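You operate a simulated robot arm through the tools that you are given. There is no shell and no other tool. Be economical: measure what you need, move in short steps, check, and stop when the job is done.

You run a simulated robot arm. Do the job below in one go: nothing can be reset, and whatever is moved stays where it is left.

## Task
Seal the tray of corn in the left well of the tool drawer.
Fine: take it from the sealer shelf; shut and latch the drawer, press Start once, wait till the plate is up, then pull the drawer out again; the film lies flat; the other trays stay as they are. Where these are worked on the way, their far stop is far enough and under half their travel is too little: tool drawer.
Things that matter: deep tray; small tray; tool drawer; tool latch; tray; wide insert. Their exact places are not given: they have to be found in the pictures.

The check looks at the end state, three seconds after you hand in, the way a careful person would. Anything else that was tipped, shoved, dropped, spilled or broken makes it a failure. Lids that push on must go on centred and level and be pressed home; caps that screw on are set level and turned clockwise until they are tight.

## Robot
A 7-joint arm with a two-finger gripper, on a carriage that runs on a rail from [2, -1983] to [0, 397] (x, y) and turns from -118 to 214 degrees about z. Base frame: it is fixed where the carriage stands at the start and does not move with it; the origin is on the floor, on the carriage's upright axis, x ahead of it, y to its left, z up; the surface under the hand at the start is at about z = 740. Readings come in mm, degrees, newtons and seconds.
Its first joint turns from -149.0 to 149.0 degrees. Places, roughly: deep tray [1000, -2000, 750]; small tray [1250, -1500, 500]; tool drawer [600, 0, 700]; tool latch [800, -300, 800]; tray [1500, -1250, 750]. Payload 2.45 kg.
The TCP is the grasp point between the finger pads, 26 mm short of the fingertips. In the tool frame z runs along the fingers and y along their closing line. The gripper opens to 96 mm. The gripper's body begins 69 mm behind the TCP.
Orientation is that of the tool frame in the base frame, as a unit quaternion [w, x, y, z]. With the fingers straight down and closing along the base's y, the tool's x points along the base's -x, its y along +y and its z along -z.

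## Interface
- The arm moves only by the tool send_rows. Its argument "series" is one flat list of numbers, 7 for each row, row after row: the gripper command, from -1 (fully open) to 1 (shut), values between in proportion, then the shift along the base's x, y, z in mm, then the turn, a rotation vector about the base's x, y, z in degrees. In form: [fingers, x, y, z, rx, ry, rz, fingers, x, y, z, rx, ry, rz, ...]. A call has 1 to 8 rows; each row is the pose to reach, as a shift and turn from the pose commanded when the call began. Rows are played at 5 a second. More than 50 mm and 8.6 degrees between two rows, or a gripper value outside its range, and nothing of the call is played. Where a pose cannot be reached the arm comes as near as it can. A force on the tool above 60 N (or 10 N above the force at the start of the call, whichever is more), or a blocked arm, ends the call early, and 0.2 s more pass. Each finger halts on what it meets, pressing with about 22 N; the grip force reading is that of the motor and also rises with nothing between the fingers. The clock runs only during rows and for 0.2 s after the last one: add rows that repeat a pose to give the fingers time. The reply holds the time, the measured pose of the TCP, the force on the tool along the base axes, the opening and the grip force, in the units named above and with some noise, with the torque about the TCP (base axes, N m) and any sound that the robot's microphone picked up.
- Cameras (640 x 400 px; columns grow to the right, rows downward): "scene" is now at [36.9, 169.2, 1629.2]; the picture's right is [0.01, -1.00, 0.00], its down [-0.69, -0.00, -0.73] and it looks along [0.73, 0.00, -0.69] (base axes); focal length 285 px, centre (320, 200). "wrist" rides on the gripper at [82, 3, -98] in the tool frame; the picture's right is [-0.04, 1.00, 0.00], its down [-0.73, -0.03, -0.68] and it looks along [-0.68, -0.03, 0.73] (tool axes); focal length 256 px, centre (320, 200).
- capture(camera): a new picture of that camera. It takes no simulated time.
- lift_body(by): slides the trunk up (or, below 0, down) by that many mm; the arm and the scene camera ride with it, the base frame stays. It gives what a move gives, with no picture.
- drive_base(legs): drives the robot by 1 to 6 legs, each [ahead, left, turn to the left] in mm, mm and degrees, along the robot's own axes; the way and the turn of a leg run together, so that a leg with both is an arc; at most 1500 mm and 180 degrees a leg. The arm and the cameras ride along, it lands a little off, and it stops where it bumps. It keeps to its track: a leg is cut to what the track allows. It gives what a move gives.
- head_to(pan, tilt): turns the head with the scene camera to pan (to the left, within 155 degrees either way) and tilt (down, from -29 to 69), counted from straight ahead of the robot. It gives what a move gives.
- probe_pixels(camera, pixels): for up to 12 pixels [column, row] of the newest picture of that camera ("zoom" is the newest enlarged one), the place [x, y, z] in the base frame of the surface seen there, good to about 2 mm. It takes no simulated time.
- inspect(camera, box): a new picture of the part [left, top, right, bottom] of that camera's present view, enlarged. It takes no simulated time.
- job_done(): hands the job in; it is judged then, once.

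Work in short steps. Measure before you move; look again where a grasp or a placing could have gone wrong, and mend it. You have 80 turns and 52 pictures in all, those below and enlarged ones among them. Open the gripper and draw the arm clear of the work before you hand the job in, unless the task says otherwise.

The tools are called after ">>>" by a JSON object that holds its "method" and its "body". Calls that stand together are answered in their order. send_rows: Moves the arm, as the interface text tells. Its arguments: {"type":"object","properties":{"series":{"type":"array"}},"required":["series"]} The other tools are called the same way: lift_body (by) slides the trunk up or down; drive_base (legs) drives the base; head_to (pan, tilt) turns the head that bears the scene camera; capture (camera) takes a picture; probe_pixels (camera, pixels) gives the place of the surface under pixels of a picture; inspect (camera, box) takes an enlarged picture of a part of a camera's view; job_done () hands the job in.

At the start:

```text
t: 0.0
position: [636.9, 128.4, 1189.9]
orientation: [0.002, 0.0, 1.0, 0.0]
contact_force: [0.2, -0.1, 0.9]
wrist_torque: [0.02, 0.0, 0.01]
grip_width: 95.9
finger_force: 0.1
trunk travel left (down, up): [-628.0, 82.0]
robot x, y, heading: [-2.1, -1.5, -0.1]
head pan, tilt: [0.3, 43.3]
```

scene: 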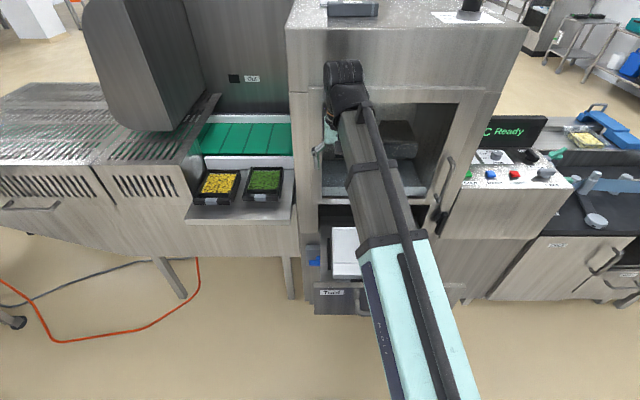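
wrist: 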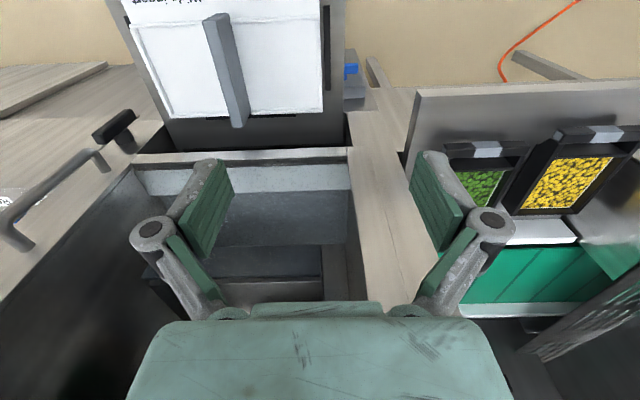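

The scene shows corn and peas trays on a shelf at about (217,183)/(264,180), a machine with an inner bay, and a drawer at (345,250). I'll enlarge the machine and the panel parts.

>>> {"method": "inspect", "body": {"camera": "scene", "box": [280, 60, 480, 320]}}

>>> {"method": "inspect", "body": {"camera": "scene", "box": [430, 80, 640, 230]}}

>>> {"method": "inspect", "body": {"camera": "scene", "box": [180, 100, 310, 220]}}

```text
1.54 times, centred on (380, 190) of scene
```

zoom: 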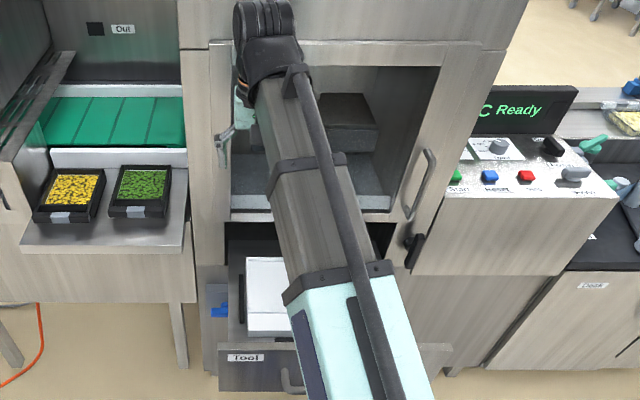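

```text
2.67 times, centred on (535, 155) of scene
```

zoom: 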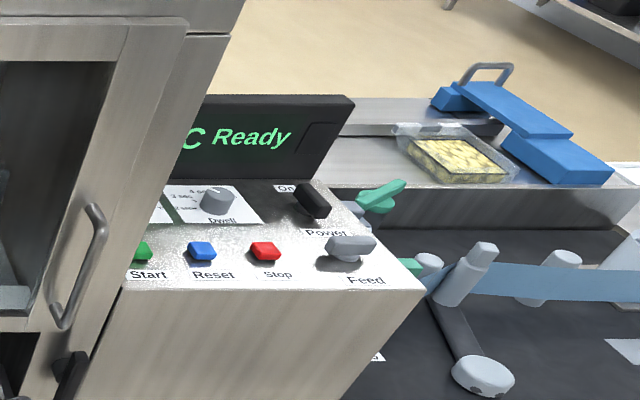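

```text
3.33 times, centred on (245, 160) of scene
```

zoom: 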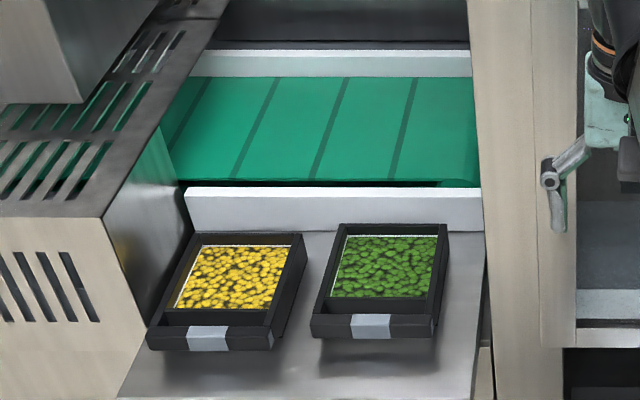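

I look closer at the drawer in the wrist view and pan the head to the right to see the rest of the room.

>>> {"method": "inspect", "body": {"camera": "wrist", "box": [80, 0, 400, 200]}}

>>> {"method": "head_to", "body": {"pan": -50, "tilt": 30}}

>>> {"method": "capture", "body": {"camera": "scene"}}

```text
2.00 times, centred on (240, 100) of wrist
```

zoom: 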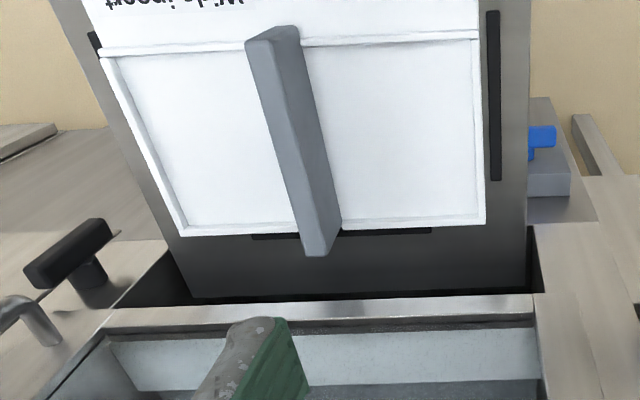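

```text
t: 1.2
position: [637.1, 127.4, 1189.8]
orientation: [0.002, -0.001, 1.0, 0.0]
contact_force: [0.1, 0.2, 0.1]
wrist_torque: [-0.03, 0.0, -0.02]
grip_width: 95.8
finger_force: 0.0
trunk travel left (down, up): [-628.0, 82.0]
robot x, y, heading: [0.2, 2.5, -0.1]
head pan, tilt: [-50.0, 30.0]
```

```text
45 pictures are left
```

scene: 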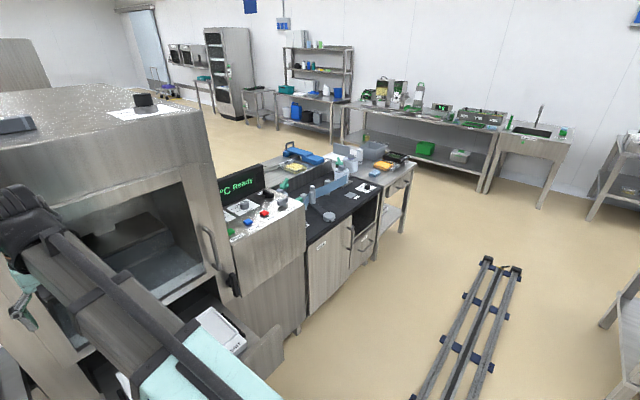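

The drawer holds a white "Wide insert" with a gray bar. I'll probe key points from the wrist picture.

>>> {"method": "capture", "body": {"camera": "wrist"}}

>>> {"method": "probe_pixels", "body": {"camera": "wrist", "pixels": [[170, 70], [280, 70], [215, 20], [238, 115], [255, 130], [320, 100], [326, 50], [350, 70], [115, 125], [483, 185], [570, 180], [250, 160]]}}

>>> {"method": "head_to", "body": {"pan": 0, "tilt": 60}}

```text
44 pictures are left
```

wrist: 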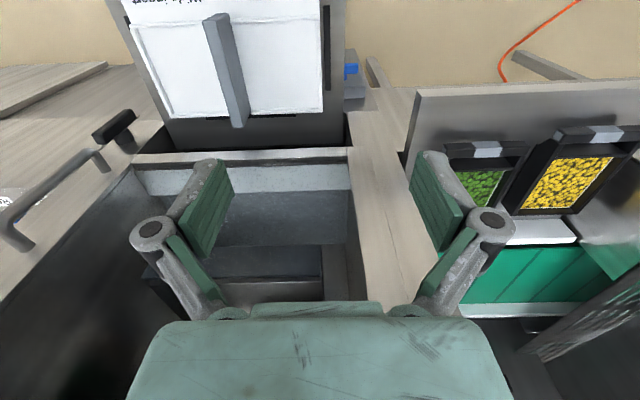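

```text
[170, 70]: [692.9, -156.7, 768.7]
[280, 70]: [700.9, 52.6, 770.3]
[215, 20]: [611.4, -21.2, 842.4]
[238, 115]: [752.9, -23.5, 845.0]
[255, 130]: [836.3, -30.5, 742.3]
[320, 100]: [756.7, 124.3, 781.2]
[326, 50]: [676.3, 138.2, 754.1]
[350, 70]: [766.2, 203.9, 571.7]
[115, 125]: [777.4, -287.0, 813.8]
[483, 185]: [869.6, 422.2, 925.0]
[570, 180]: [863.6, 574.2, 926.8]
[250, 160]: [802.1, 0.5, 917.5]
```

```text
t: 2.4
position: [637.2, 128.7, 1190.1]
orientation: [0.002, 0.0, 1.0, 0.0]
contact_force: [-0.2, -0.8, 0.2]
wrist_torque: [-0.03, -0.02, 0.0]
grip_width: 95.8
finger_force: 0.1
trunk travel left (down, up): [-628.0, 82.0]
robot x, y, heading: [1.9, 3.5, -0.1]
head pan, tilt: [0.0, 60.0]
```

The insert floor is z≈769, its bar's top ≈843. The arm blocks the view, so I drive left along the rail toward the corn tray, and then look back.

>>> {"method": "drive_base", "body": {"legs": [[0, 385, 0]]}}

>>> {"method": "head_to", "body": {"pan": -30, "tilt": 50}}

>>> {"method": "capture", "body": {"camera": "scene"}}

>>> {"method": "capture", "body": {"camera": "wrist"}}

```text
t: 4.8
position: [636.8, 517.8, 1190.3]
orientation: [0.002, -0.001, 1.0, 0.0]
contact_force: [0.3, 0.7, 0.0]
wrist_torque: [0.03, 0.0, 0.01]
grip_width: 95.7
finger_force: 0.0
trunk travel left (down, up): [-628.0, 82.0]
robot x, y, heading: [-1.4, 388.6, -0.1]
head pan, tilt: [0.0, 60.0]
```

```text
t: 5.8
position: [636.7, 517.8, 1190.1]
orientation: [0.002, 0.001, 1.0, 0.0]
contact_force: [0.6, -0.3, 0.2]
wrist_torque: [0.01, -0.01, 0.01]
grip_width: 95.9
finger_force: 0.1
trunk travel left (down, up): [-628.0, 82.0]
robot x, y, heading: [-2.7, 391.3, -0.2]
head pan, tilt: [-30.0, 50.0]
```

```text
43 pictures are left
```

scene: 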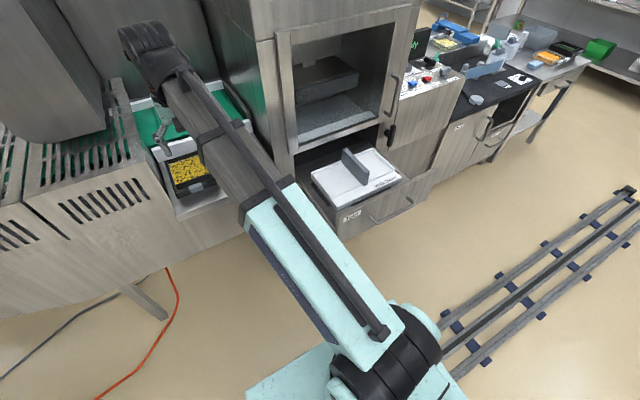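

```text
42 pictures are left
```

wrist: 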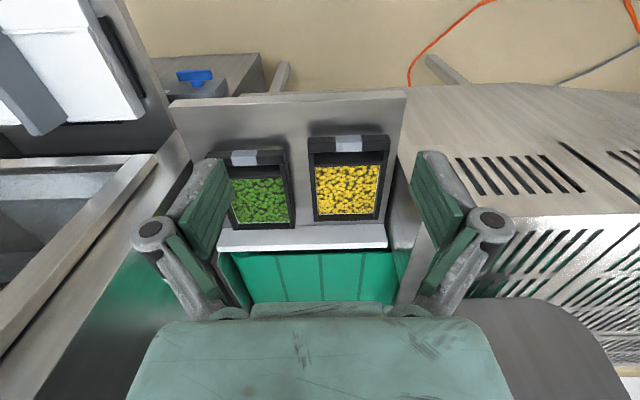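

>>> {"method": "inspect", "body": {"camera": "scene", "box": [270, 20, 450, 240]}}

>>> {"method": "inspect", "body": {"camera": "wrist", "box": [210, 90, 410, 250]}}

>>> {"method": "inspect", "body": {"camera": "scene", "box": [370, 0, 640, 170]}}

```text
1.82 times, centred on (360, 130) of scene
```

zoom: 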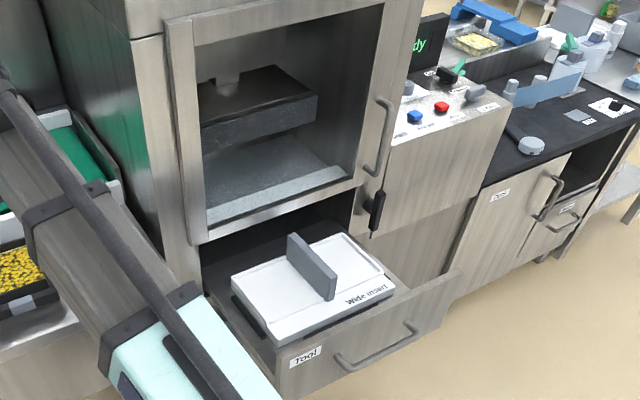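

```text
2.50 times, centred on (310, 170) of wrist
```

zoom: 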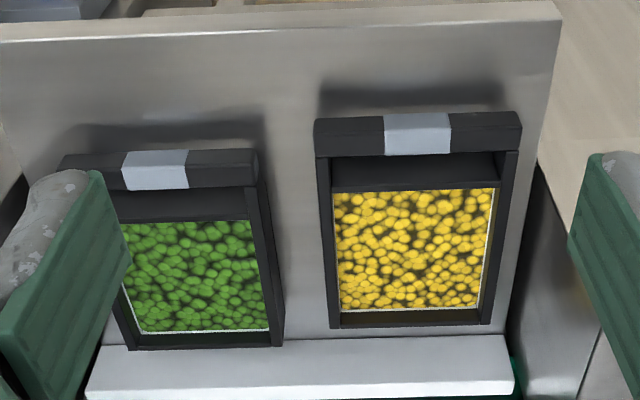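

```text
2.35 times, centred on (505, 85) of scene
```

zoom: 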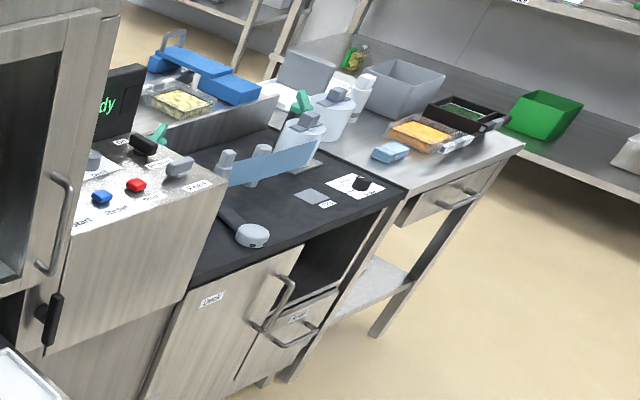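

The insert carries a standing grip bar, so it likely lifts out to bare two wells. I probe insert, trays, latch and Start area.

>>> {"method": "inspect", "body": {"camera": "scene", "box": [290, 110, 450, 240]}}

>>> {"method": "probe_pixels", "body": {"camera": "zoom", "pixels": [[85, 250], [145, 350], [145, 370], [305, 160], [450, 270], [300, 260], [190, 165], [300, 280], [60, 255], [100, 330], [470, 260], [340, 110]]}}

>>> {"method": "probe_pixels", "body": {"camera": "wrist", "pixels": [[315, 145], [388, 140], [318, 220], [381, 218], [348, 190], [348, 143], [232, 158], [285, 155], [240, 225], [295, 222], [300, 200], [350, 235]]}}

```text
3.08 times, centred on (370, 175) of scene
```

zoom: 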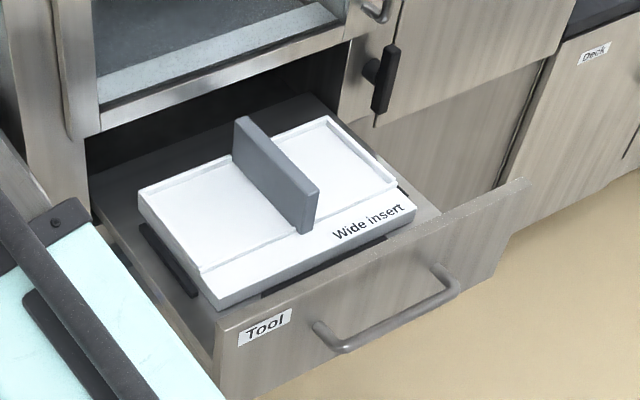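

```text
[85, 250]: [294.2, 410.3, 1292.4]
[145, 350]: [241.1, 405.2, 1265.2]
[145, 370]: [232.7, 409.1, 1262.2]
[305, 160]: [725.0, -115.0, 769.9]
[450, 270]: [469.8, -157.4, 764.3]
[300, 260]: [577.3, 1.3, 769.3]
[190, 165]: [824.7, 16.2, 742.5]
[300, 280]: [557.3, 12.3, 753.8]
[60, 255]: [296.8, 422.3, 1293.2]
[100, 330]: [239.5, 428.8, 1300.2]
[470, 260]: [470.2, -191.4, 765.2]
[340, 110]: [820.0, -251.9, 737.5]
```

```text
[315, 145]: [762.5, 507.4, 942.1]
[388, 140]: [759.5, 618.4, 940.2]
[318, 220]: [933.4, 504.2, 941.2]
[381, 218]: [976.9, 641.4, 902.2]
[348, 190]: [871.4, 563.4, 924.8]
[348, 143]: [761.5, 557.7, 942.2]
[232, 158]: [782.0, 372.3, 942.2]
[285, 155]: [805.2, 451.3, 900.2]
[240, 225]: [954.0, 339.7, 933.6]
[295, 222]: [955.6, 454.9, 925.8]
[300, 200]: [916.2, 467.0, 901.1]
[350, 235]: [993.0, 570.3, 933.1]
```

Corn tray seems about 190 x 117 mm, rim z≈942 on a shelf at z≈900. I zoom in for its grip geometry.

>>> {"method": "inspect", "body": {"camera": "wrist", "box": [300, 120, 400, 230]}}

>>> {"method": "probe_pixels", "body": {"camera": "zoom", "pixels": [[210, 100], [320, 100], [320, 130], [320, 155], [320, 180], [320, 260], [320, 330], [320, 343], [220, 250], [415, 250], [200, 250], [430, 250]]}}

```text
3.64 times, centred on (350, 175) of wrist
```

zoom: 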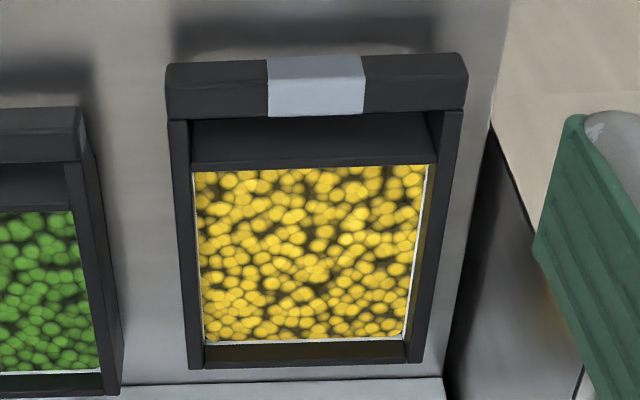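

```text
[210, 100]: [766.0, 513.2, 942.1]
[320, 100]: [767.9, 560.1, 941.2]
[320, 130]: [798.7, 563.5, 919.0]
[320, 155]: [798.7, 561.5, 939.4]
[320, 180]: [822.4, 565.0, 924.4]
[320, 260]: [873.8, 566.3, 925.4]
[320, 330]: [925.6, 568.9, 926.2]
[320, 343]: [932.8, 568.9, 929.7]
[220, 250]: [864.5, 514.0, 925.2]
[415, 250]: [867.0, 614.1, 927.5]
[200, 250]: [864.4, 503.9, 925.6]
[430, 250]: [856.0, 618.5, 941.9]
```

The tray's near end has a bar (x≈750–775) with a finger pocket behind it (to x≈799): that is the grip. Before moving the insert I need a place for it, so I drive right to survey.

>>> {"method": "drive_base", "body": {"legs": [[0, -1090, 0]]}}

>>> {"method": "head_to", "body": {"pan": 25, "tilt": 40}}

>>> {"method": "capture", "body": {"camera": "scene"}}

>>> {"method": "head_to", "body": {"pan": -30, "tilt": 40}}

>>> {"method": "capture", "body": {"camera": "scene"}}

```text
t: 11.4
position: [641.9, -593.2, 1190.4]
orientation: [0.001, 0.012, 1.0, -0.001]
contact_force: [1.4, -0.1, 0.9]
wrist_torque: [0.02, 0.0, 0.0]
grip_width: 96.1
finger_force: 0.0
trunk travel left (down, up): [-628.0, 82.0]
robot x, y, heading: [2.6, -703.8, -1.5]
head pan, tilt: [-30.0, 50.0]
```

```text
t: 12.6
position: [641.1, -594.8, 1189.7]
orientation: [0.002, 0.012, 1.0, 0.0]
contact_force: [1.2, -0.1, -0.3]
wrist_torque: [-0.01, -0.02, 0.0]
grip_width: 96.3
finger_force: 0.1
trunk travel left (down, up): [-628.0, 82.0]
robot x, y, heading: [1.9, -708.2, -1.3]
head pan, tilt: [25.0, 40.0]
```

```text
36 pictures are left
```

scene: 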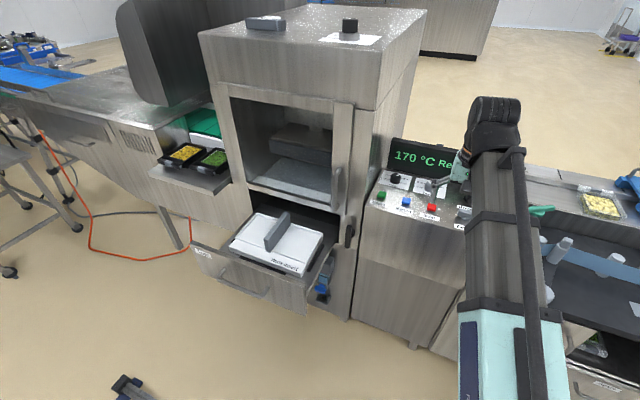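

```text
t: 13.9
position: [641.7, -594.5, 1190.4]
orientation: [0.002, 0.013, 1.0, 0.0]
contact_force: [-0.1, 0.0, -0.9]
wrist_torque: [0.0, 0.0, -0.01]
grip_width: 95.8
finger_force: 0.1
trunk travel left (down, up): [-628.0, 82.0]
robot x, y, heading: [5.0, -704.6, -1.5]
head pan, tilt: [-30.0, 40.0]
```

```text
35 pictures are left
```

scene: 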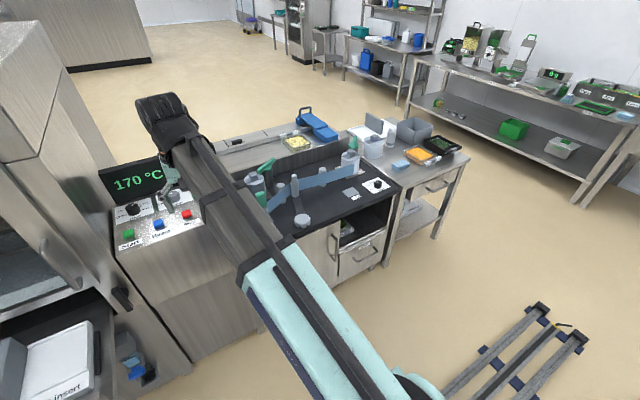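

Let me enlarge the worktop area and the panel for free surface and label text.

>>> {"method": "inspect", "body": {"camera": "scene", "box": [220, 100, 480, 260]}}

>>> {"method": "probe_pixels", "body": {"camera": "scene", "pixels": [[270, 222], [310, 240], [330, 215], [370, 200], [345, 225], [400, 175], [420, 170], [260, 145], [215, 150], [296, 150], [128, 233], [75, 130]]}}

>>> {"method": "head_to", "body": {"pan": 25, "tilt": 40}}

>>> {"method": "inspect", "body": {"camera": "scene", "box": [190, 170, 370, 320]}}

>>> {"method": "inspect", "body": {"camera": "scene", "box": [360, 130, 480, 230]}}

```text
2.46 times, centred on (350, 180) of scene
```

zoom: 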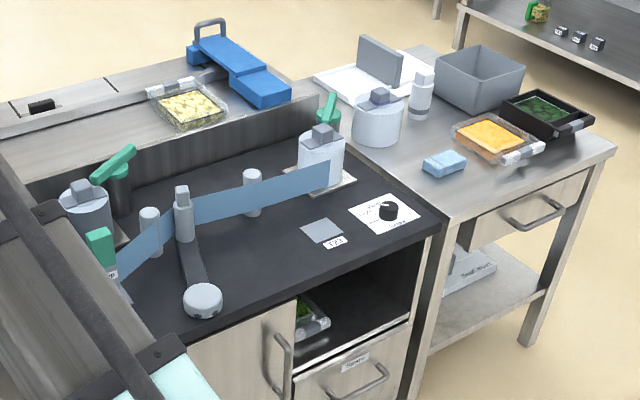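

```text
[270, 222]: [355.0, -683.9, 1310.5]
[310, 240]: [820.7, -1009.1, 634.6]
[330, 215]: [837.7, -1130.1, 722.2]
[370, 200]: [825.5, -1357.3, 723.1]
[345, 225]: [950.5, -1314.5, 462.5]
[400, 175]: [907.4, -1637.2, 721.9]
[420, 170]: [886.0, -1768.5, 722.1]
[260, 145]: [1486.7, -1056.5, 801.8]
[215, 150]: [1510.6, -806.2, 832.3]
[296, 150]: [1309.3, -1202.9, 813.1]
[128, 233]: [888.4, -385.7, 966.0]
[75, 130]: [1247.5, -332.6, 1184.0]
```

```text
t: 15.1
position: [640.3, -594.4, 1190.6]
orientation: [0.001, 0.012, 1.0, 0.0]
contact_force: [0.3, -0.2, 0.3]
wrist_torque: [0.04, 0.02, -0.01]
grip_width: 95.9
finger_force: 0.0
trunk travel left (down, up): [-628.0, 82.0]
robot x, y, heading: [-3.1, -702.6, -1.2]
head pan, tilt: [25.0, 40.0]
```

```text
2.67 times, centred on (280, 245) of scene
```

zoom: 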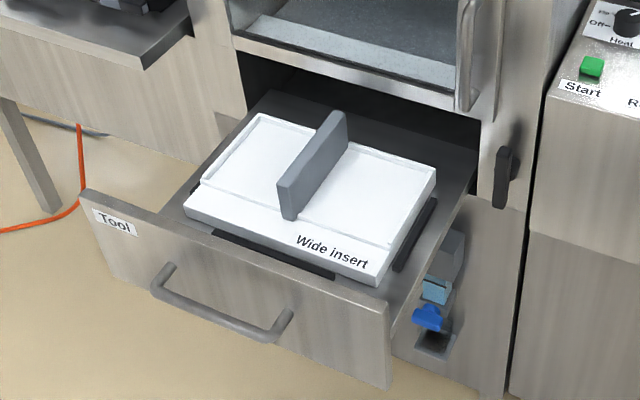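

```text
4.00 times, centred on (420, 180) of scene
```

zoom: 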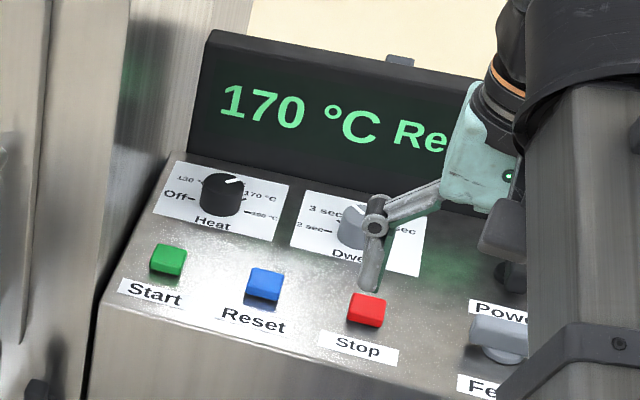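

A second similar insert lies on the right-hand table. I drive there and look at it and at the free table area.

>>> {"method": "drive_base", "body": {"legs": [[0, -700, 0]]}}

>>> {"method": "head_to", "body": {"pan": -5, "tilt": 45}}

>>> {"method": "capture", "body": {"camera": "scene"}}

>>> {"method": "capture", "body": {"camera": "wrist"}}

```text
t: 19.0
position: [640.9, -1312.0, 1190.7]
orientation: [0.001, 0.012, 1.0, 0.0]
contact_force: [0.0, 0.0, 0.1]
wrist_torque: [0.0, 0.0, -0.02]
grip_width: 96.2
finger_force: 0.1
trunk travel left (down, up): [-628.0, 82.0]
robot x, y, heading: [0.9, -1424.9, -1.2]
head pan, tilt: [25.0, 40.0]
```

```text
t: 20.0
position: [640.5, -1312.9, 1191.3]
orientation: [0.002, 0.011, 1.0, 0.0]
contact_force: [-0.3, 0.0, 0.6]
wrist_torque: [0.0, 0.04, 0.01]
grip_width: 96.0
finger_force: 0.1
trunk travel left (down, up): [-628.0, 82.0]
robot x, y, heading: [1.4, -1430.2, -1.1]
head pan, tilt: [-5.0, 45.0]
```

```text
31 pictures are left
```

scene: 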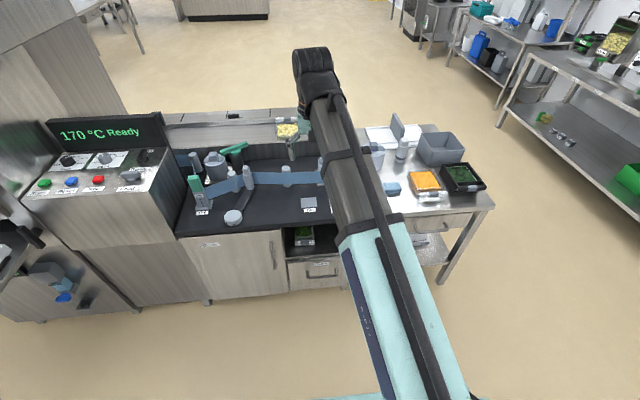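

```text
30 pictures are left
```

wrist: 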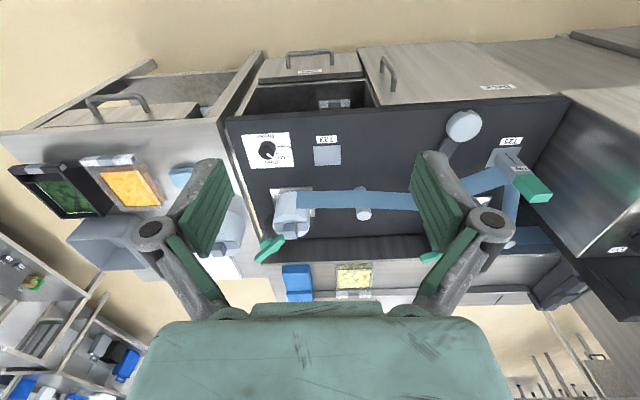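

Zoom on the right table and worktop.

>>> {"method": "inspect", "body": {"camera": "scene", "box": [340, 110, 500, 230]}}

>>> {"method": "probe_pixels", "body": {"camera": "scene", "pixels": [[480, 205], [385, 210], [430, 205], [380, 133], [425, 130], [400, 150], [460, 205], [390, 190], [415, 185], [440, 195], [413, 205], [370, 130]]}}

>>> {"method": "probe_pixels", "body": {"camera": "wrist", "pixels": [[175, 120], [80, 135], [130, 130], [200, 145], [60, 150], [300, 120], [400, 120], [400, 160], [500, 250], [400, 185], [220, 130], [130, 155]]}}

```text
3.33 times, centred on (420, 170) of scene
```

zoom: 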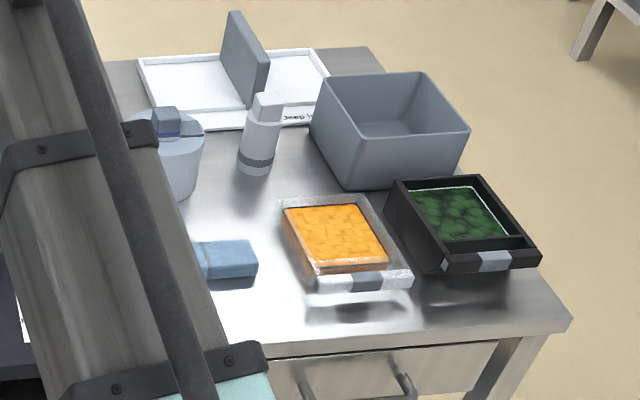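

```text
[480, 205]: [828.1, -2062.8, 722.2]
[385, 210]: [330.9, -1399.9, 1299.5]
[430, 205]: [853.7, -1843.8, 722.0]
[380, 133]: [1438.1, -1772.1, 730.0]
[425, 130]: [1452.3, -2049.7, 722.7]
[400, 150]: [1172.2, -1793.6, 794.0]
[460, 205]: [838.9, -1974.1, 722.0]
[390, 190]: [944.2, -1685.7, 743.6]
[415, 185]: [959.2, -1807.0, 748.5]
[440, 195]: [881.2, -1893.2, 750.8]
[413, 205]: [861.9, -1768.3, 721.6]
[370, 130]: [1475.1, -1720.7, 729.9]
```

```text
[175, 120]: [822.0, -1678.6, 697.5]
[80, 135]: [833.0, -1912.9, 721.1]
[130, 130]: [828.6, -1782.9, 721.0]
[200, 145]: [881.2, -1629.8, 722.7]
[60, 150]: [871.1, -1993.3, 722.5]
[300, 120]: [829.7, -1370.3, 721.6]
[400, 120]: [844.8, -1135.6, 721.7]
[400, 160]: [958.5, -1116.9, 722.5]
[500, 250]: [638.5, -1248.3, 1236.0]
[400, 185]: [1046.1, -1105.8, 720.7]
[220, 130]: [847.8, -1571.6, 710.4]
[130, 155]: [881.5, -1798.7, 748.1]
```

The other one is "Deep insert", so inserts are optional tooling and the wide one must come out. Candidate spot: dark worktop (z≈722) in front of the film at x 810–1050, y -1030…-1280. I move over it for a clean view.

>>> {"method": "drive_base", "body": {"legs": [[0, 130, 0]]}}

>>> {"method": "capture", "body": {"camera": "wrist"}}

>>> {"method": "probe_pixels", "body": {"camera": "wrist", "pixels": [[300, 110], [300, 130], [300, 185], [240, 150], [400, 120], [360, 130], [330, 193], [360, 193], [310, 200], [380, 160], [280, 150], [260, 180]]}}

```text
t: 21.3
position: [641.6, -1181.9, 1191.4]
orientation: [0.002, 0.01, 1.0, 0.001]
contact_force: [-0.3, 0.9, 0.9]
wrist_torque: [0.01, -0.01, 0.01]
grip_width: 96.2
finger_force: 0.2
trunk travel left (down, up): [-628.0, 82.0]
robot x, y, heading: [2.4, -1294.0, -0.9]
head pan, tilt: [-5.0, 45.0]
```

```text
28 pictures are left
```

wrist: 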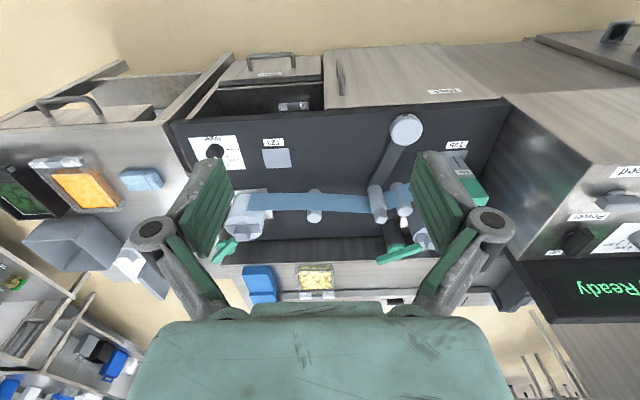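

```text
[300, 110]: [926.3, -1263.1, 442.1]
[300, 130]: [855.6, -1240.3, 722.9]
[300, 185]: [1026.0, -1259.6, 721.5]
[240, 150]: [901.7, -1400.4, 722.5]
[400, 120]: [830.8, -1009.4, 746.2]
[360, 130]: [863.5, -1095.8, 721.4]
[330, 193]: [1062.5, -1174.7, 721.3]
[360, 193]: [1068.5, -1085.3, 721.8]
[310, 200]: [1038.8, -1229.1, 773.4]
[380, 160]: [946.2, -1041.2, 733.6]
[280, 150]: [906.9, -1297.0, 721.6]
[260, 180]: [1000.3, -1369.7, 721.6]
```

The deck's flush area x 815–1030, y -1085…-1385 is free (film at z≥~740 beyond x 1040). Now drive back so the hand lines up with the insert's bar.

>>> {"method": "drive_base", "body": {"legs": [[0, 1155, 0.9]]}}

>>> {"method": "send_rows", "body": {"series": [-1, -40, 0, -30, 0, 0, 0, -1, -60, 0, -70, 0, 0, 0, -1, -60, 0, -110, 0, 0, 0, -1, -60, 0, -110, 0, 0, 0]}}

>>> {"method": "capture", "body": {"camera": "wrist"}}

>>> {"method": "probe_pixels", "body": {"camera": "wrist", "pixels": [[320, 60], [320, 40], [320, 80], [310, 100], [330, 100], [200, 100], [440, 100], [300, 20], [340, 20], [200, 40], [440, 40], [320, 130]]}}

```text
t: 27.1
position: [638.7, -27.6, 1190.6]
orientation: [0.002, 0.009, 1.0, 0.001]
contact_force: [-0.1, -0.5, 0.0]
wrist_torque: [0.0, 0.02, 0.03]
grip_width: 95.9
finger_force: 0.0
trunk travel left (down, up): [-628.0, 82.0]
robot x, y, heading: [0.8, -145.4, -1.0]
head pan, tilt: [-5.0, 45.0]
```

```text
t: 28.1
position: [581.0, -26.9, 1080.3]
orientation: [0.002, 0.008, 1.0, 0.0]
contact_force: [-1.2, 0.2, 0.8]
wrist_torque: [0.0, -0.02, -0.02]
grip_width: 96.0
finger_force: 0.1
trunk travel left (down, up): [-628.0, 82.0]
robot x, y, heading: [-2.5, -145.7, -0.8]
head pan, tilt: [-5.0, 45.0]
```

```text
27 pictures are left
```

wrist: 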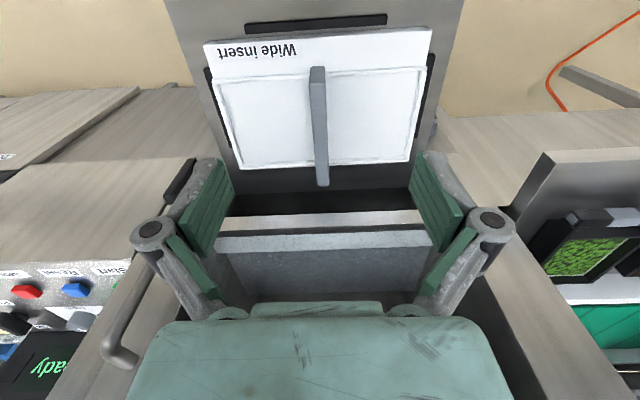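

```text
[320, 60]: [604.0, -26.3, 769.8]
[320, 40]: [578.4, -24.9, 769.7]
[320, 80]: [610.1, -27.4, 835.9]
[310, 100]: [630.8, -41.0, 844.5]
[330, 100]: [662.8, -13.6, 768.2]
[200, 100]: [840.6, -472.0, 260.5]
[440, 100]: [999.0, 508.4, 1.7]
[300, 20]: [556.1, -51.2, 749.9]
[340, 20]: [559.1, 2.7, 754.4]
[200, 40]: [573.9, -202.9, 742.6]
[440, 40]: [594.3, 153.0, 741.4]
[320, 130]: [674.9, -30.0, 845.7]
```

The bar runs x 606–755 at y≈-30, top z≈845. I go over it and lower to z≈815, then close.

>>> {"method": "send_rows", "body": {"series": [-1, 40, -1, -20, 0, 0, 0, -1, 80, -3, -40, 0, 0, 0, -1, 95, -3, -85, 0, 0, 0, -1, 95, -3, -130, 0, 0, 0, -1, 95, -3, -170, 0, 0, 0, -1, 95, -3, -170, 0, 0, 0]}}

>>> {"method": "send_rows", "body": {"series": [-1, 0, 0, -35, 0, 0, 0, -1, 0, 0, -70, 0, 0, 0, -1, 0, 0, -95, 0, 0, 0, -1, 0, 0, -95, 0, 0, 0, 0.3, 0, 0, -95, 0, 0, 0, 1, 0, 0, -95, 0, 0, 0, 1, 0, 0, -95, 0, 0, 0, 1, 0, 0, -95, 0, 0, 0]}}

>>> {"method": "capture", "body": {"camera": "wrist"}}

```text
t: 29.5
position: [674.9, -32.2, 910.7]
orientation: [0.002, 0.008, 1.0, 0.0]
contact_force: [0.6, -0.4, 0.2]
wrist_torque: [0.0, 0.02, 0.03]
grip_width: 96.1
finger_force: 0.1
trunk travel left (down, up): [-628.0, 82.0]
robot x, y, heading: [0.8, -143.3, -1.0]
head pan, tilt: [-5.0, 45.0]
```

```text
t: 31.3
position: [672.3, -31.2, 815.9]
orientation: [0.001, 0.008, 1.0, 0.0]
contact_force: [0.4, -1.7, 6.1]
wrist_torque: [-0.04, -0.11, 0.57]
grip_width: 21.7
finger_force: 21.1
trunk travel left (down, up): [-628.0, 82.0]
robot x, y, heading: [-4.0, -145.5, -0.5]
head pan, tilt: [-5.0, 45.0]
```

```text
26 pictures are left
```

wrist: 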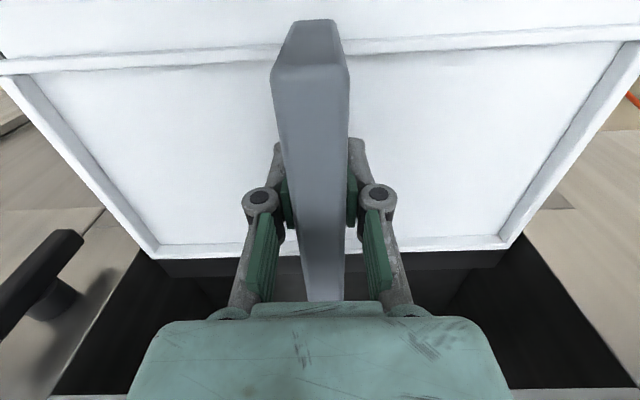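

The bar is gripped (21.7 mm). I lift straight up slowly and watch the load.

>>> {"method": "send_rows", "body": {"series": [1, 0, 0, 10, 0, 0, 0, 1, 0, 0, 25, 0, 0, 0, 1, 0, 0, 45, 0, 0, 0, 1, 0, 0, 70, 0, 0, 0, 1, 0, 0, 100, 0, 0, 0, 1, 0, 0, 130, 0, 0, 0, 1, 0, 0, 130, 0, 0, 0]}}

>>> {"method": "capture", "body": {"camera": "wrist"}}

```text
t: 32.9
position: [674.5, -29.6, 945.2]
orientation: [0.002, 0.008, 1.0, -0.001]
contact_force: [0.0, 0.1, -5.4]
wrist_torque: [-0.01, 0.04, -0.02]
grip_width: 21.9
finger_force: 21.9
trunk travel left (down, up): [-628.0, 82.0]
robot x, y, heading: [-0.0, -144.1, -1.1]
head pan, tilt: [-5.0, 45.0]
```

```text
25 pictures are left
```

wrist: 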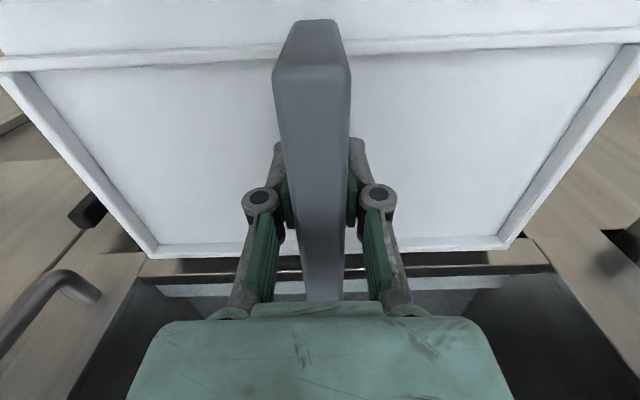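

Lifted level (≈0.55 kg). I pull back and up, drive to the worktop, and line up.

>>> {"method": "send_rows", "body": {"series": [1, -40, 0, 20, 0, 0, 0, 1, -80, 0, 40, 0, 0, 0, 1, -100, 0, 60, 0, 0, 0, 1, -100, 0, 60, 0, 0, 0]}}

>>> {"method": "capture", "body": {"camera": "wrist"}}

>>> {"method": "drive_base", "body": {"legs": [[0, -1206, 1.0]]}}

```text
t: 33.9
position: [573.3, -30.7, 1005.9]
orientation: [0.002, 0.008, 1.0, 0.0]
contact_force: [0.3, 0.4, -5.1]
wrist_torque: [0.04, 0.04, 0.02]
grip_width: 22.1
finger_force: 22.1
trunk travel left (down, up): [-628.0, 82.0]
robot x, y, heading: [-2.3, -145.1, -0.6]
head pan, tilt: [-5.0, 45.0]
```

```text
24 pictures are left
```

wrist: 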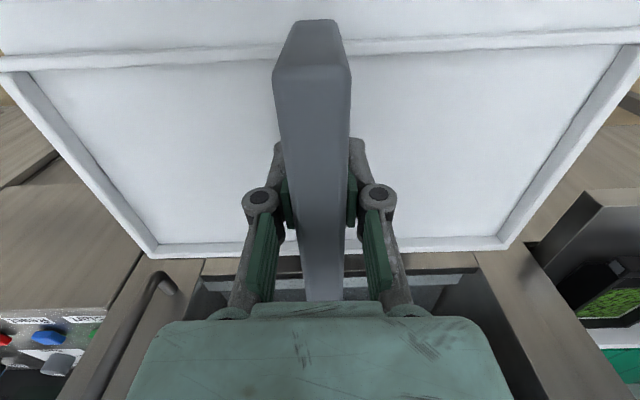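

```text
t: 39.9
position: [574.1, -1201.5, 1005.4]
orientation: [0.002, 0.006, 1.0, -0.001]
contact_force: [-0.1, -0.1, -5.0]
wrist_torque: [0.01, 0.07, 0.0]
grip_width: 21.8
finger_force: 22.0
trunk travel left (down, up): [-628.0, 82.0]
robot x, y, heading: [0.0, -1323.2, -0.7]
head pan, tilt: [-5.0, 45.0]
```

I extend over the deck, keeping height.

>>> {"method": "send_rows", "body": {"series": [1, 45, -10, 0, 0, 0, 0, 1, 90, -20, 0, 0, 0, 0, 1, 135, -30, 0, 0, 0, 0, 1, 180, -34, 0, 0, 0, 0, 1, 225, -34, 0, 0, 0, 0, 1, 270, -34, 0, 0, 0, 0, 1, 315, -34, 0, 0, 0, 0, 1, 350, -34, 0, 0, 0, 0]}}

>>> {"method": "capture", "body": {"camera": "wrist"}}

>>> {"method": "probe_pixels", "body": {"camera": "wrist", "pixels": [[155, 258], [508, 250], [170, 250], [500, 245], [330, 7], [20, 90], [625, 60], [100, 200], [560, 170], [120, 220], [200, 256], [450, 250]]}}

>>> {"method": "head_to", "body": {"pan": 5, "tilt": 55}}

>>> {"method": "capture", "body": {"camera": "scene"}}

```text
t: 41.7
position: [925.4, -1235.0, 1003.0]
orientation: [0.001, 0.006, 1.0, 0.0]
contact_force: [0.4, -0.1, -5.1]
wrist_torque: [-0.01, 0.04, -0.02]
grip_width: 21.8
finger_force: 22.1
trunk travel left (down, up): [-628.0, 82.0]
robot x, y, heading: [-0.2, -1316.2, -0.4]
head pan, tilt: [-5.0, 45.0]
```

```text
23 pictures are left
```

wrist: 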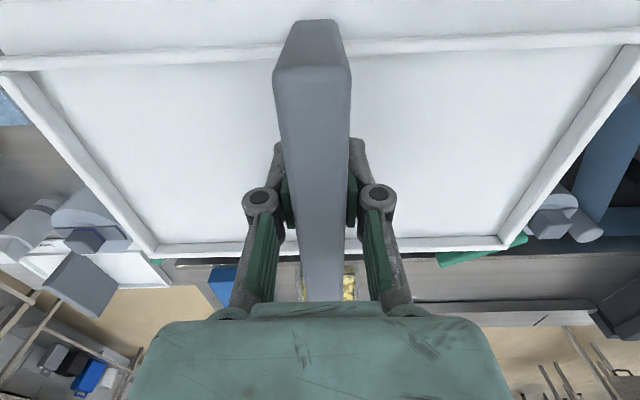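

```text
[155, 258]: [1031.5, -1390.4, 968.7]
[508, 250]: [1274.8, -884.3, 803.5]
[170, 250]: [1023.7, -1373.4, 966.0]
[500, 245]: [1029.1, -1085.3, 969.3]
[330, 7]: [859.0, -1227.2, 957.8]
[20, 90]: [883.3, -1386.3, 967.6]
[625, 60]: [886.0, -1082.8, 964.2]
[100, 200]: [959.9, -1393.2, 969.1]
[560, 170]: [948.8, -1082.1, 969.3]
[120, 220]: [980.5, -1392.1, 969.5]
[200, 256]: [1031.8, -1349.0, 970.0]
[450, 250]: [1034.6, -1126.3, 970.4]
```

```text
t: 42.4
position: [923.8, -1235.1, 1004.9]
orientation: [0.002, 0.006, 1.0, 0.0]
contact_force: [0.2, 0.2, -6.6]
wrist_torque: [0.01, 0.04, -0.06]
grip_width: 21.8
finger_force: 21.6
trunk travel left (down, up): [-628.0, 82.0]
robot x, y, heading: [-1.3, -1315.8, -0.5]
head pan, tilt: [5.0, 55.0]
```

```text
22 pictures are left
```

scene: 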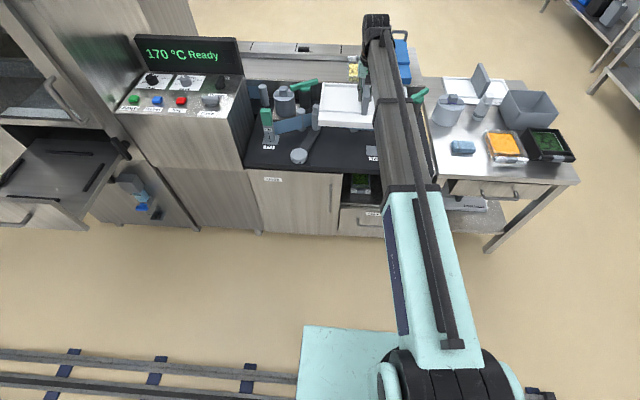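

Insert spans x up to 1035, y -1393…-1080. I shift back 17 mm and right 8 mm so it clears film and roller arm, then lower.

>>> {"method": "send_rows", "body": {"series": [1, -17, -8, 0, 0, 0, 0, 1, -17, -8, -45, 0, 0, 0, 1, -17, -8, -90, 0, 0, 0, 1, -17, -8, -135, 0, 0, 0, 1, -17, -8, -175, 0, 0, 0, 1, -17, -8, -175, 0, 0, 0]}}

>>> {"method": "capture", "body": {"camera": "wrist"}}

>>> {"method": "inspect", "body": {"camera": "scene", "box": [230, 50, 450, 200]}}

```text
t: 43.8
position: [909.9, -1244.8, 829.2]
orientation: [0.001, 0.006, 1.0, 0.0]
contact_force: [0.0, 0.5, -5.0]
wrist_torque: [0.0, 0.07, -0.01]
grip_width: 21.7
finger_force: 21.7
trunk travel left (down, up): [-628.0, 82.0]
robot x, y, heading: [1.1, -1322.7, -0.9]
head pan, tilt: [5.0, 55.0]
```

```text
21 pictures are left
```

wrist: 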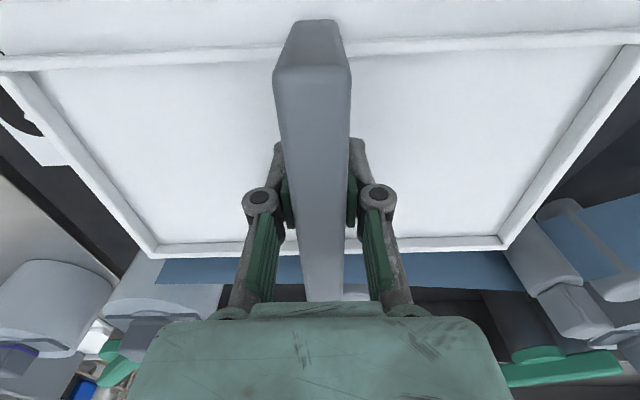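

```text
2.67 times, centred on (340, 125) of scene
```

zoom: 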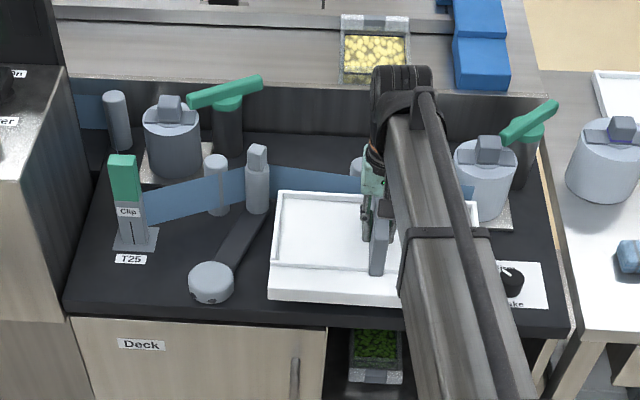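

Post and film look near the far edge; I probe the clearance before the last drop.

>>> {"method": "probe_pixels", "body": {"camera": "wrist", "pixels": [[510, 250], [520, 230], [540, 205], [500, 240], [450, 262], [200, 265], [150, 262], [60, 150], [30, 115], [450, 245], [190, 245], [560, 180]]}}

```text
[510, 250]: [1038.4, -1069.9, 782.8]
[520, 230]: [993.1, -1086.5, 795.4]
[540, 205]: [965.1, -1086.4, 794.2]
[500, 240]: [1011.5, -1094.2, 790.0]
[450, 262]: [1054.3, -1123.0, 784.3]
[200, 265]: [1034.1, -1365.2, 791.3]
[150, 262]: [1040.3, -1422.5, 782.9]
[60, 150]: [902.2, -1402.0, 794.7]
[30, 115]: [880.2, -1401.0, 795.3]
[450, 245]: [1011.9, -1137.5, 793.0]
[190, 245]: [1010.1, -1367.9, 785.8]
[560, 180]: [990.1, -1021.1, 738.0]
```

Clearances are ~15–20 mm. Lower the rest gently until contact.

>>> {"method": "send_rows", "body": {"series": [1, 0, 0, -15, 0, 0, 0, 1, 0, 0, -28, 0, 0, 0, 1, 0, 0, -36, 0, 0, 0, 1, 0, 0, -41, 0, 0, 0, 1, 0, 0, -45, 0, 0, 0, 1, 0, 0, -48, 0, 0, 0]}}

```text
t: 45.2
position: [906.8, -1244.3, 784.9]
orientation: [0.002, 0.006, 1.0, 0.0]
contact_force: [-0.9, 0.0, 19.4]
wrist_torque: [0.04, 0.01, 0.0]
grip_width: 22.1
finger_force: 21.9
trunk travel left (down, up): [-628.0, 82.0]
robot x, y, heading: [-1.4, -1317.0, -0.6]
head pan, tilt: [5.0, 55.0]
```

Seated at the expected height. Open and rise, then retract.

>>> {"method": "send_rows", "body": {"series": [1, 0, 0, 2, 0, 0, 0, -1, 0, 0, 2, 0, 0, 0, -1, 0, 0, 2, 0, 0, 0, -1, 0, 0, 2, 0, 0, 0, -1, 0, 0, 45, 0, 0, 0, -1, 0, 0, 90, 0, 0, 0, -1, 0, 0, 140, 0, 0, 0, -1, -20, 0, 185, 0, 0, 0]}}

>>> {"method": "send_rows", "body": {"series": [-1, -45, 0, 20, 0, 0, 0, -1, -90, 0, 40, 0, 0, 0, -1, -135, 0, 60, 0, 0, 0, -1, -180, 0, 80, 0, 0, 0, -1, -225, 0, 100, 0, 0, 0, -1, -270, 10, 120, 0, 0, 0, -1, -300, 20, 140, 0, 0, 0, -1, -300, 20, 140, 0, 0, 0]}}

>>> {"method": "capture", "body": {"camera": "scene"}}

```text
t: 47.0
position: [887.4, -1244.9, 969.7]
orientation: [0.002, 0.006, 1.0, 0.0]
contact_force: [-0.5, -1.1, -0.9]
wrist_torque: [0.0, 0.01, 0.01]
grip_width: 96.1
finger_force: 0.1
trunk travel left (down, up): [-628.0, 82.0]
robot x, y, heading: [1.4, -1314.8, -0.7]
head pan, tilt: [5.0, 55.0]
```

```text
refused: row 6 steps farther than a row can; nothing moved
```

```text
19 pictures are left
```

scene: 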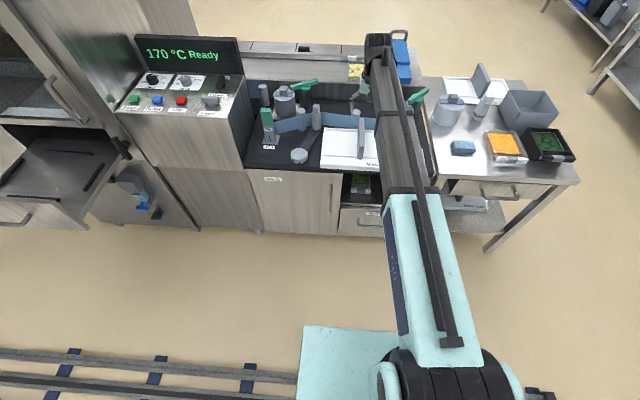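

The insert sits upright on the deck. Retract and drive back to look into the drawer.

>>> {"method": "send_rows", "body": {"series": [-1, -43, 0, 18, 0, 0, 0, -1, -86, 0, 36, 0, 0, 0, -1, -129, 0, 54, 0, 0, 0, -1, -172, 0, 72, 0, 0, 0, -1, -215, 0, 90, 0, 0, 0, -1, -258, 0, 108, 0, 0, 0, -1, -300, 0, 126, 0, 0, 0, -1, -300, 0, 126, 0, 0, 0]}}

>>> {"method": "drive_base", "body": {"legs": [[0, 1190, 0.7]]}}

>>> {"method": "capture", "body": {"camera": "wrist"}}

```text
t: 48.8
position: [586.8, -1243.6, 1093.1]
orientation: [0.002, 0.006, 1.0, 0.0]
contact_force: [-0.2, -0.4, 0.3]
wrist_torque: [0.03, 0.0, 0.04]
grip_width: 96.1
finger_force: 0.0
trunk travel left (down, up): [-628.0, 82.0]
robot x, y, heading: [1.8, -1320.4, -0.4]
head pan, tilt: [5.0, 55.0]
```

```text
t: 54.9
position: [583.8, -29.5, 1092.8]
orientation: [0.002, -0.009, 1.0, 0.0]
contact_force: [-0.6, -0.4, -1.0]
wrist_torque: [0.02, 0.03, 0.0]
grip_width: 95.9
finger_force: 0.1
trunk travel left (down, up): [-628.0, 82.0]
robot x, y, heading: [-0.8, -118.9, 1.0]
head pan, tilt: [5.0, 55.0]
```

```text
18 pictures are left
```

wrist: 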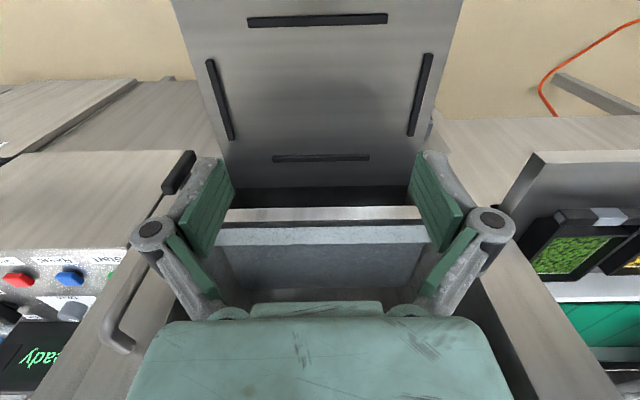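

The bare drawer is flat with four locating strips – no wells. So the insert's bar divides it into the two wells, and it probably belongs in. Before putting it back, I measure strips here and corn tray height vs. insert.

>>> {"method": "probe_pixels", "body": {"camera": "wrist", "pixels": [[250, 22], [385, 18], [320, 14], [320, 26], [275, 159], [368, 158], [210, 62], [232, 138], [428, 56], [410, 133], [320, 100], [320, 162]]}}

>>> {"method": "drive_base", "body": {"legs": [[0, -1220, -0.5]]}}

>>> {"method": "capture", "body": {"camera": "wrist"}}

>>> {"method": "probe_pixels", "body": {"camera": "wrist", "pixels": [[320, 40], [300, 60], [300, 100], [300, 140], [250, 60], [400, 60], [250, 140], [400, 140], [320, 80], [220, 100], [420, 100], [300, 30]]}}

```text
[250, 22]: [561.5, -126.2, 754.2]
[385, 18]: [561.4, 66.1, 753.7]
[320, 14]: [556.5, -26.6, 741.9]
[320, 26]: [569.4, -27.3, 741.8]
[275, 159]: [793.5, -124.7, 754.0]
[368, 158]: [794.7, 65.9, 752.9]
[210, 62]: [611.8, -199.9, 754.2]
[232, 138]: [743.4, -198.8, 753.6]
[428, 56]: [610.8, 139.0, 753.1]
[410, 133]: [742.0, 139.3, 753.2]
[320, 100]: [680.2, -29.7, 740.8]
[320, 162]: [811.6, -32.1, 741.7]
```

```text
t: 61.2
position: [584.1, -1272.7, 1092.2]
orientation: [0.002, -0.009, 1.0, 0.001]
contact_force: [0.8, -0.2, 0.0]
wrist_torque: [0.01, 0.03, -0.02]
grip_width: 96.0
finger_force: 0.1
trunk travel left (down, up): [-628.0, 82.0]
robot x, y, heading: [-2.6, -1363.2, 0.9]
head pan, tilt: [5.0, 55.0]
```

```text
17 pictures are left
```

wrist: 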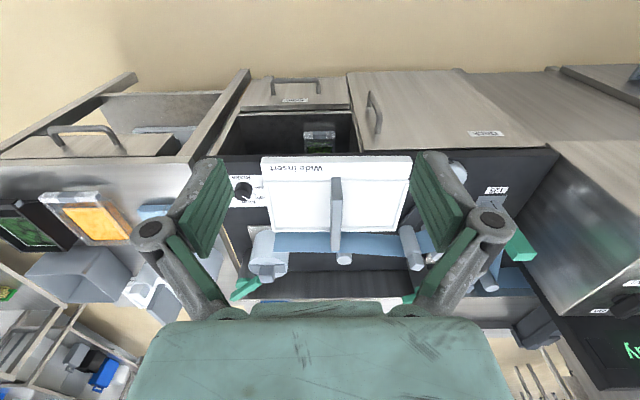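

```text
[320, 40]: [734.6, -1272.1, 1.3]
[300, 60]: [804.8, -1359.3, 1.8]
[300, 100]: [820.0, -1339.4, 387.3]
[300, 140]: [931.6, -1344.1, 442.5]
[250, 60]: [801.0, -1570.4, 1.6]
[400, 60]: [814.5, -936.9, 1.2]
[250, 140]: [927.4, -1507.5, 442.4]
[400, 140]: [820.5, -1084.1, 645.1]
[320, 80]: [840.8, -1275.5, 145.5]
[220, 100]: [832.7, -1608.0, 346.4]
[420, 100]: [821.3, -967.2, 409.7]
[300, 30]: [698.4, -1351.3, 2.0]
```

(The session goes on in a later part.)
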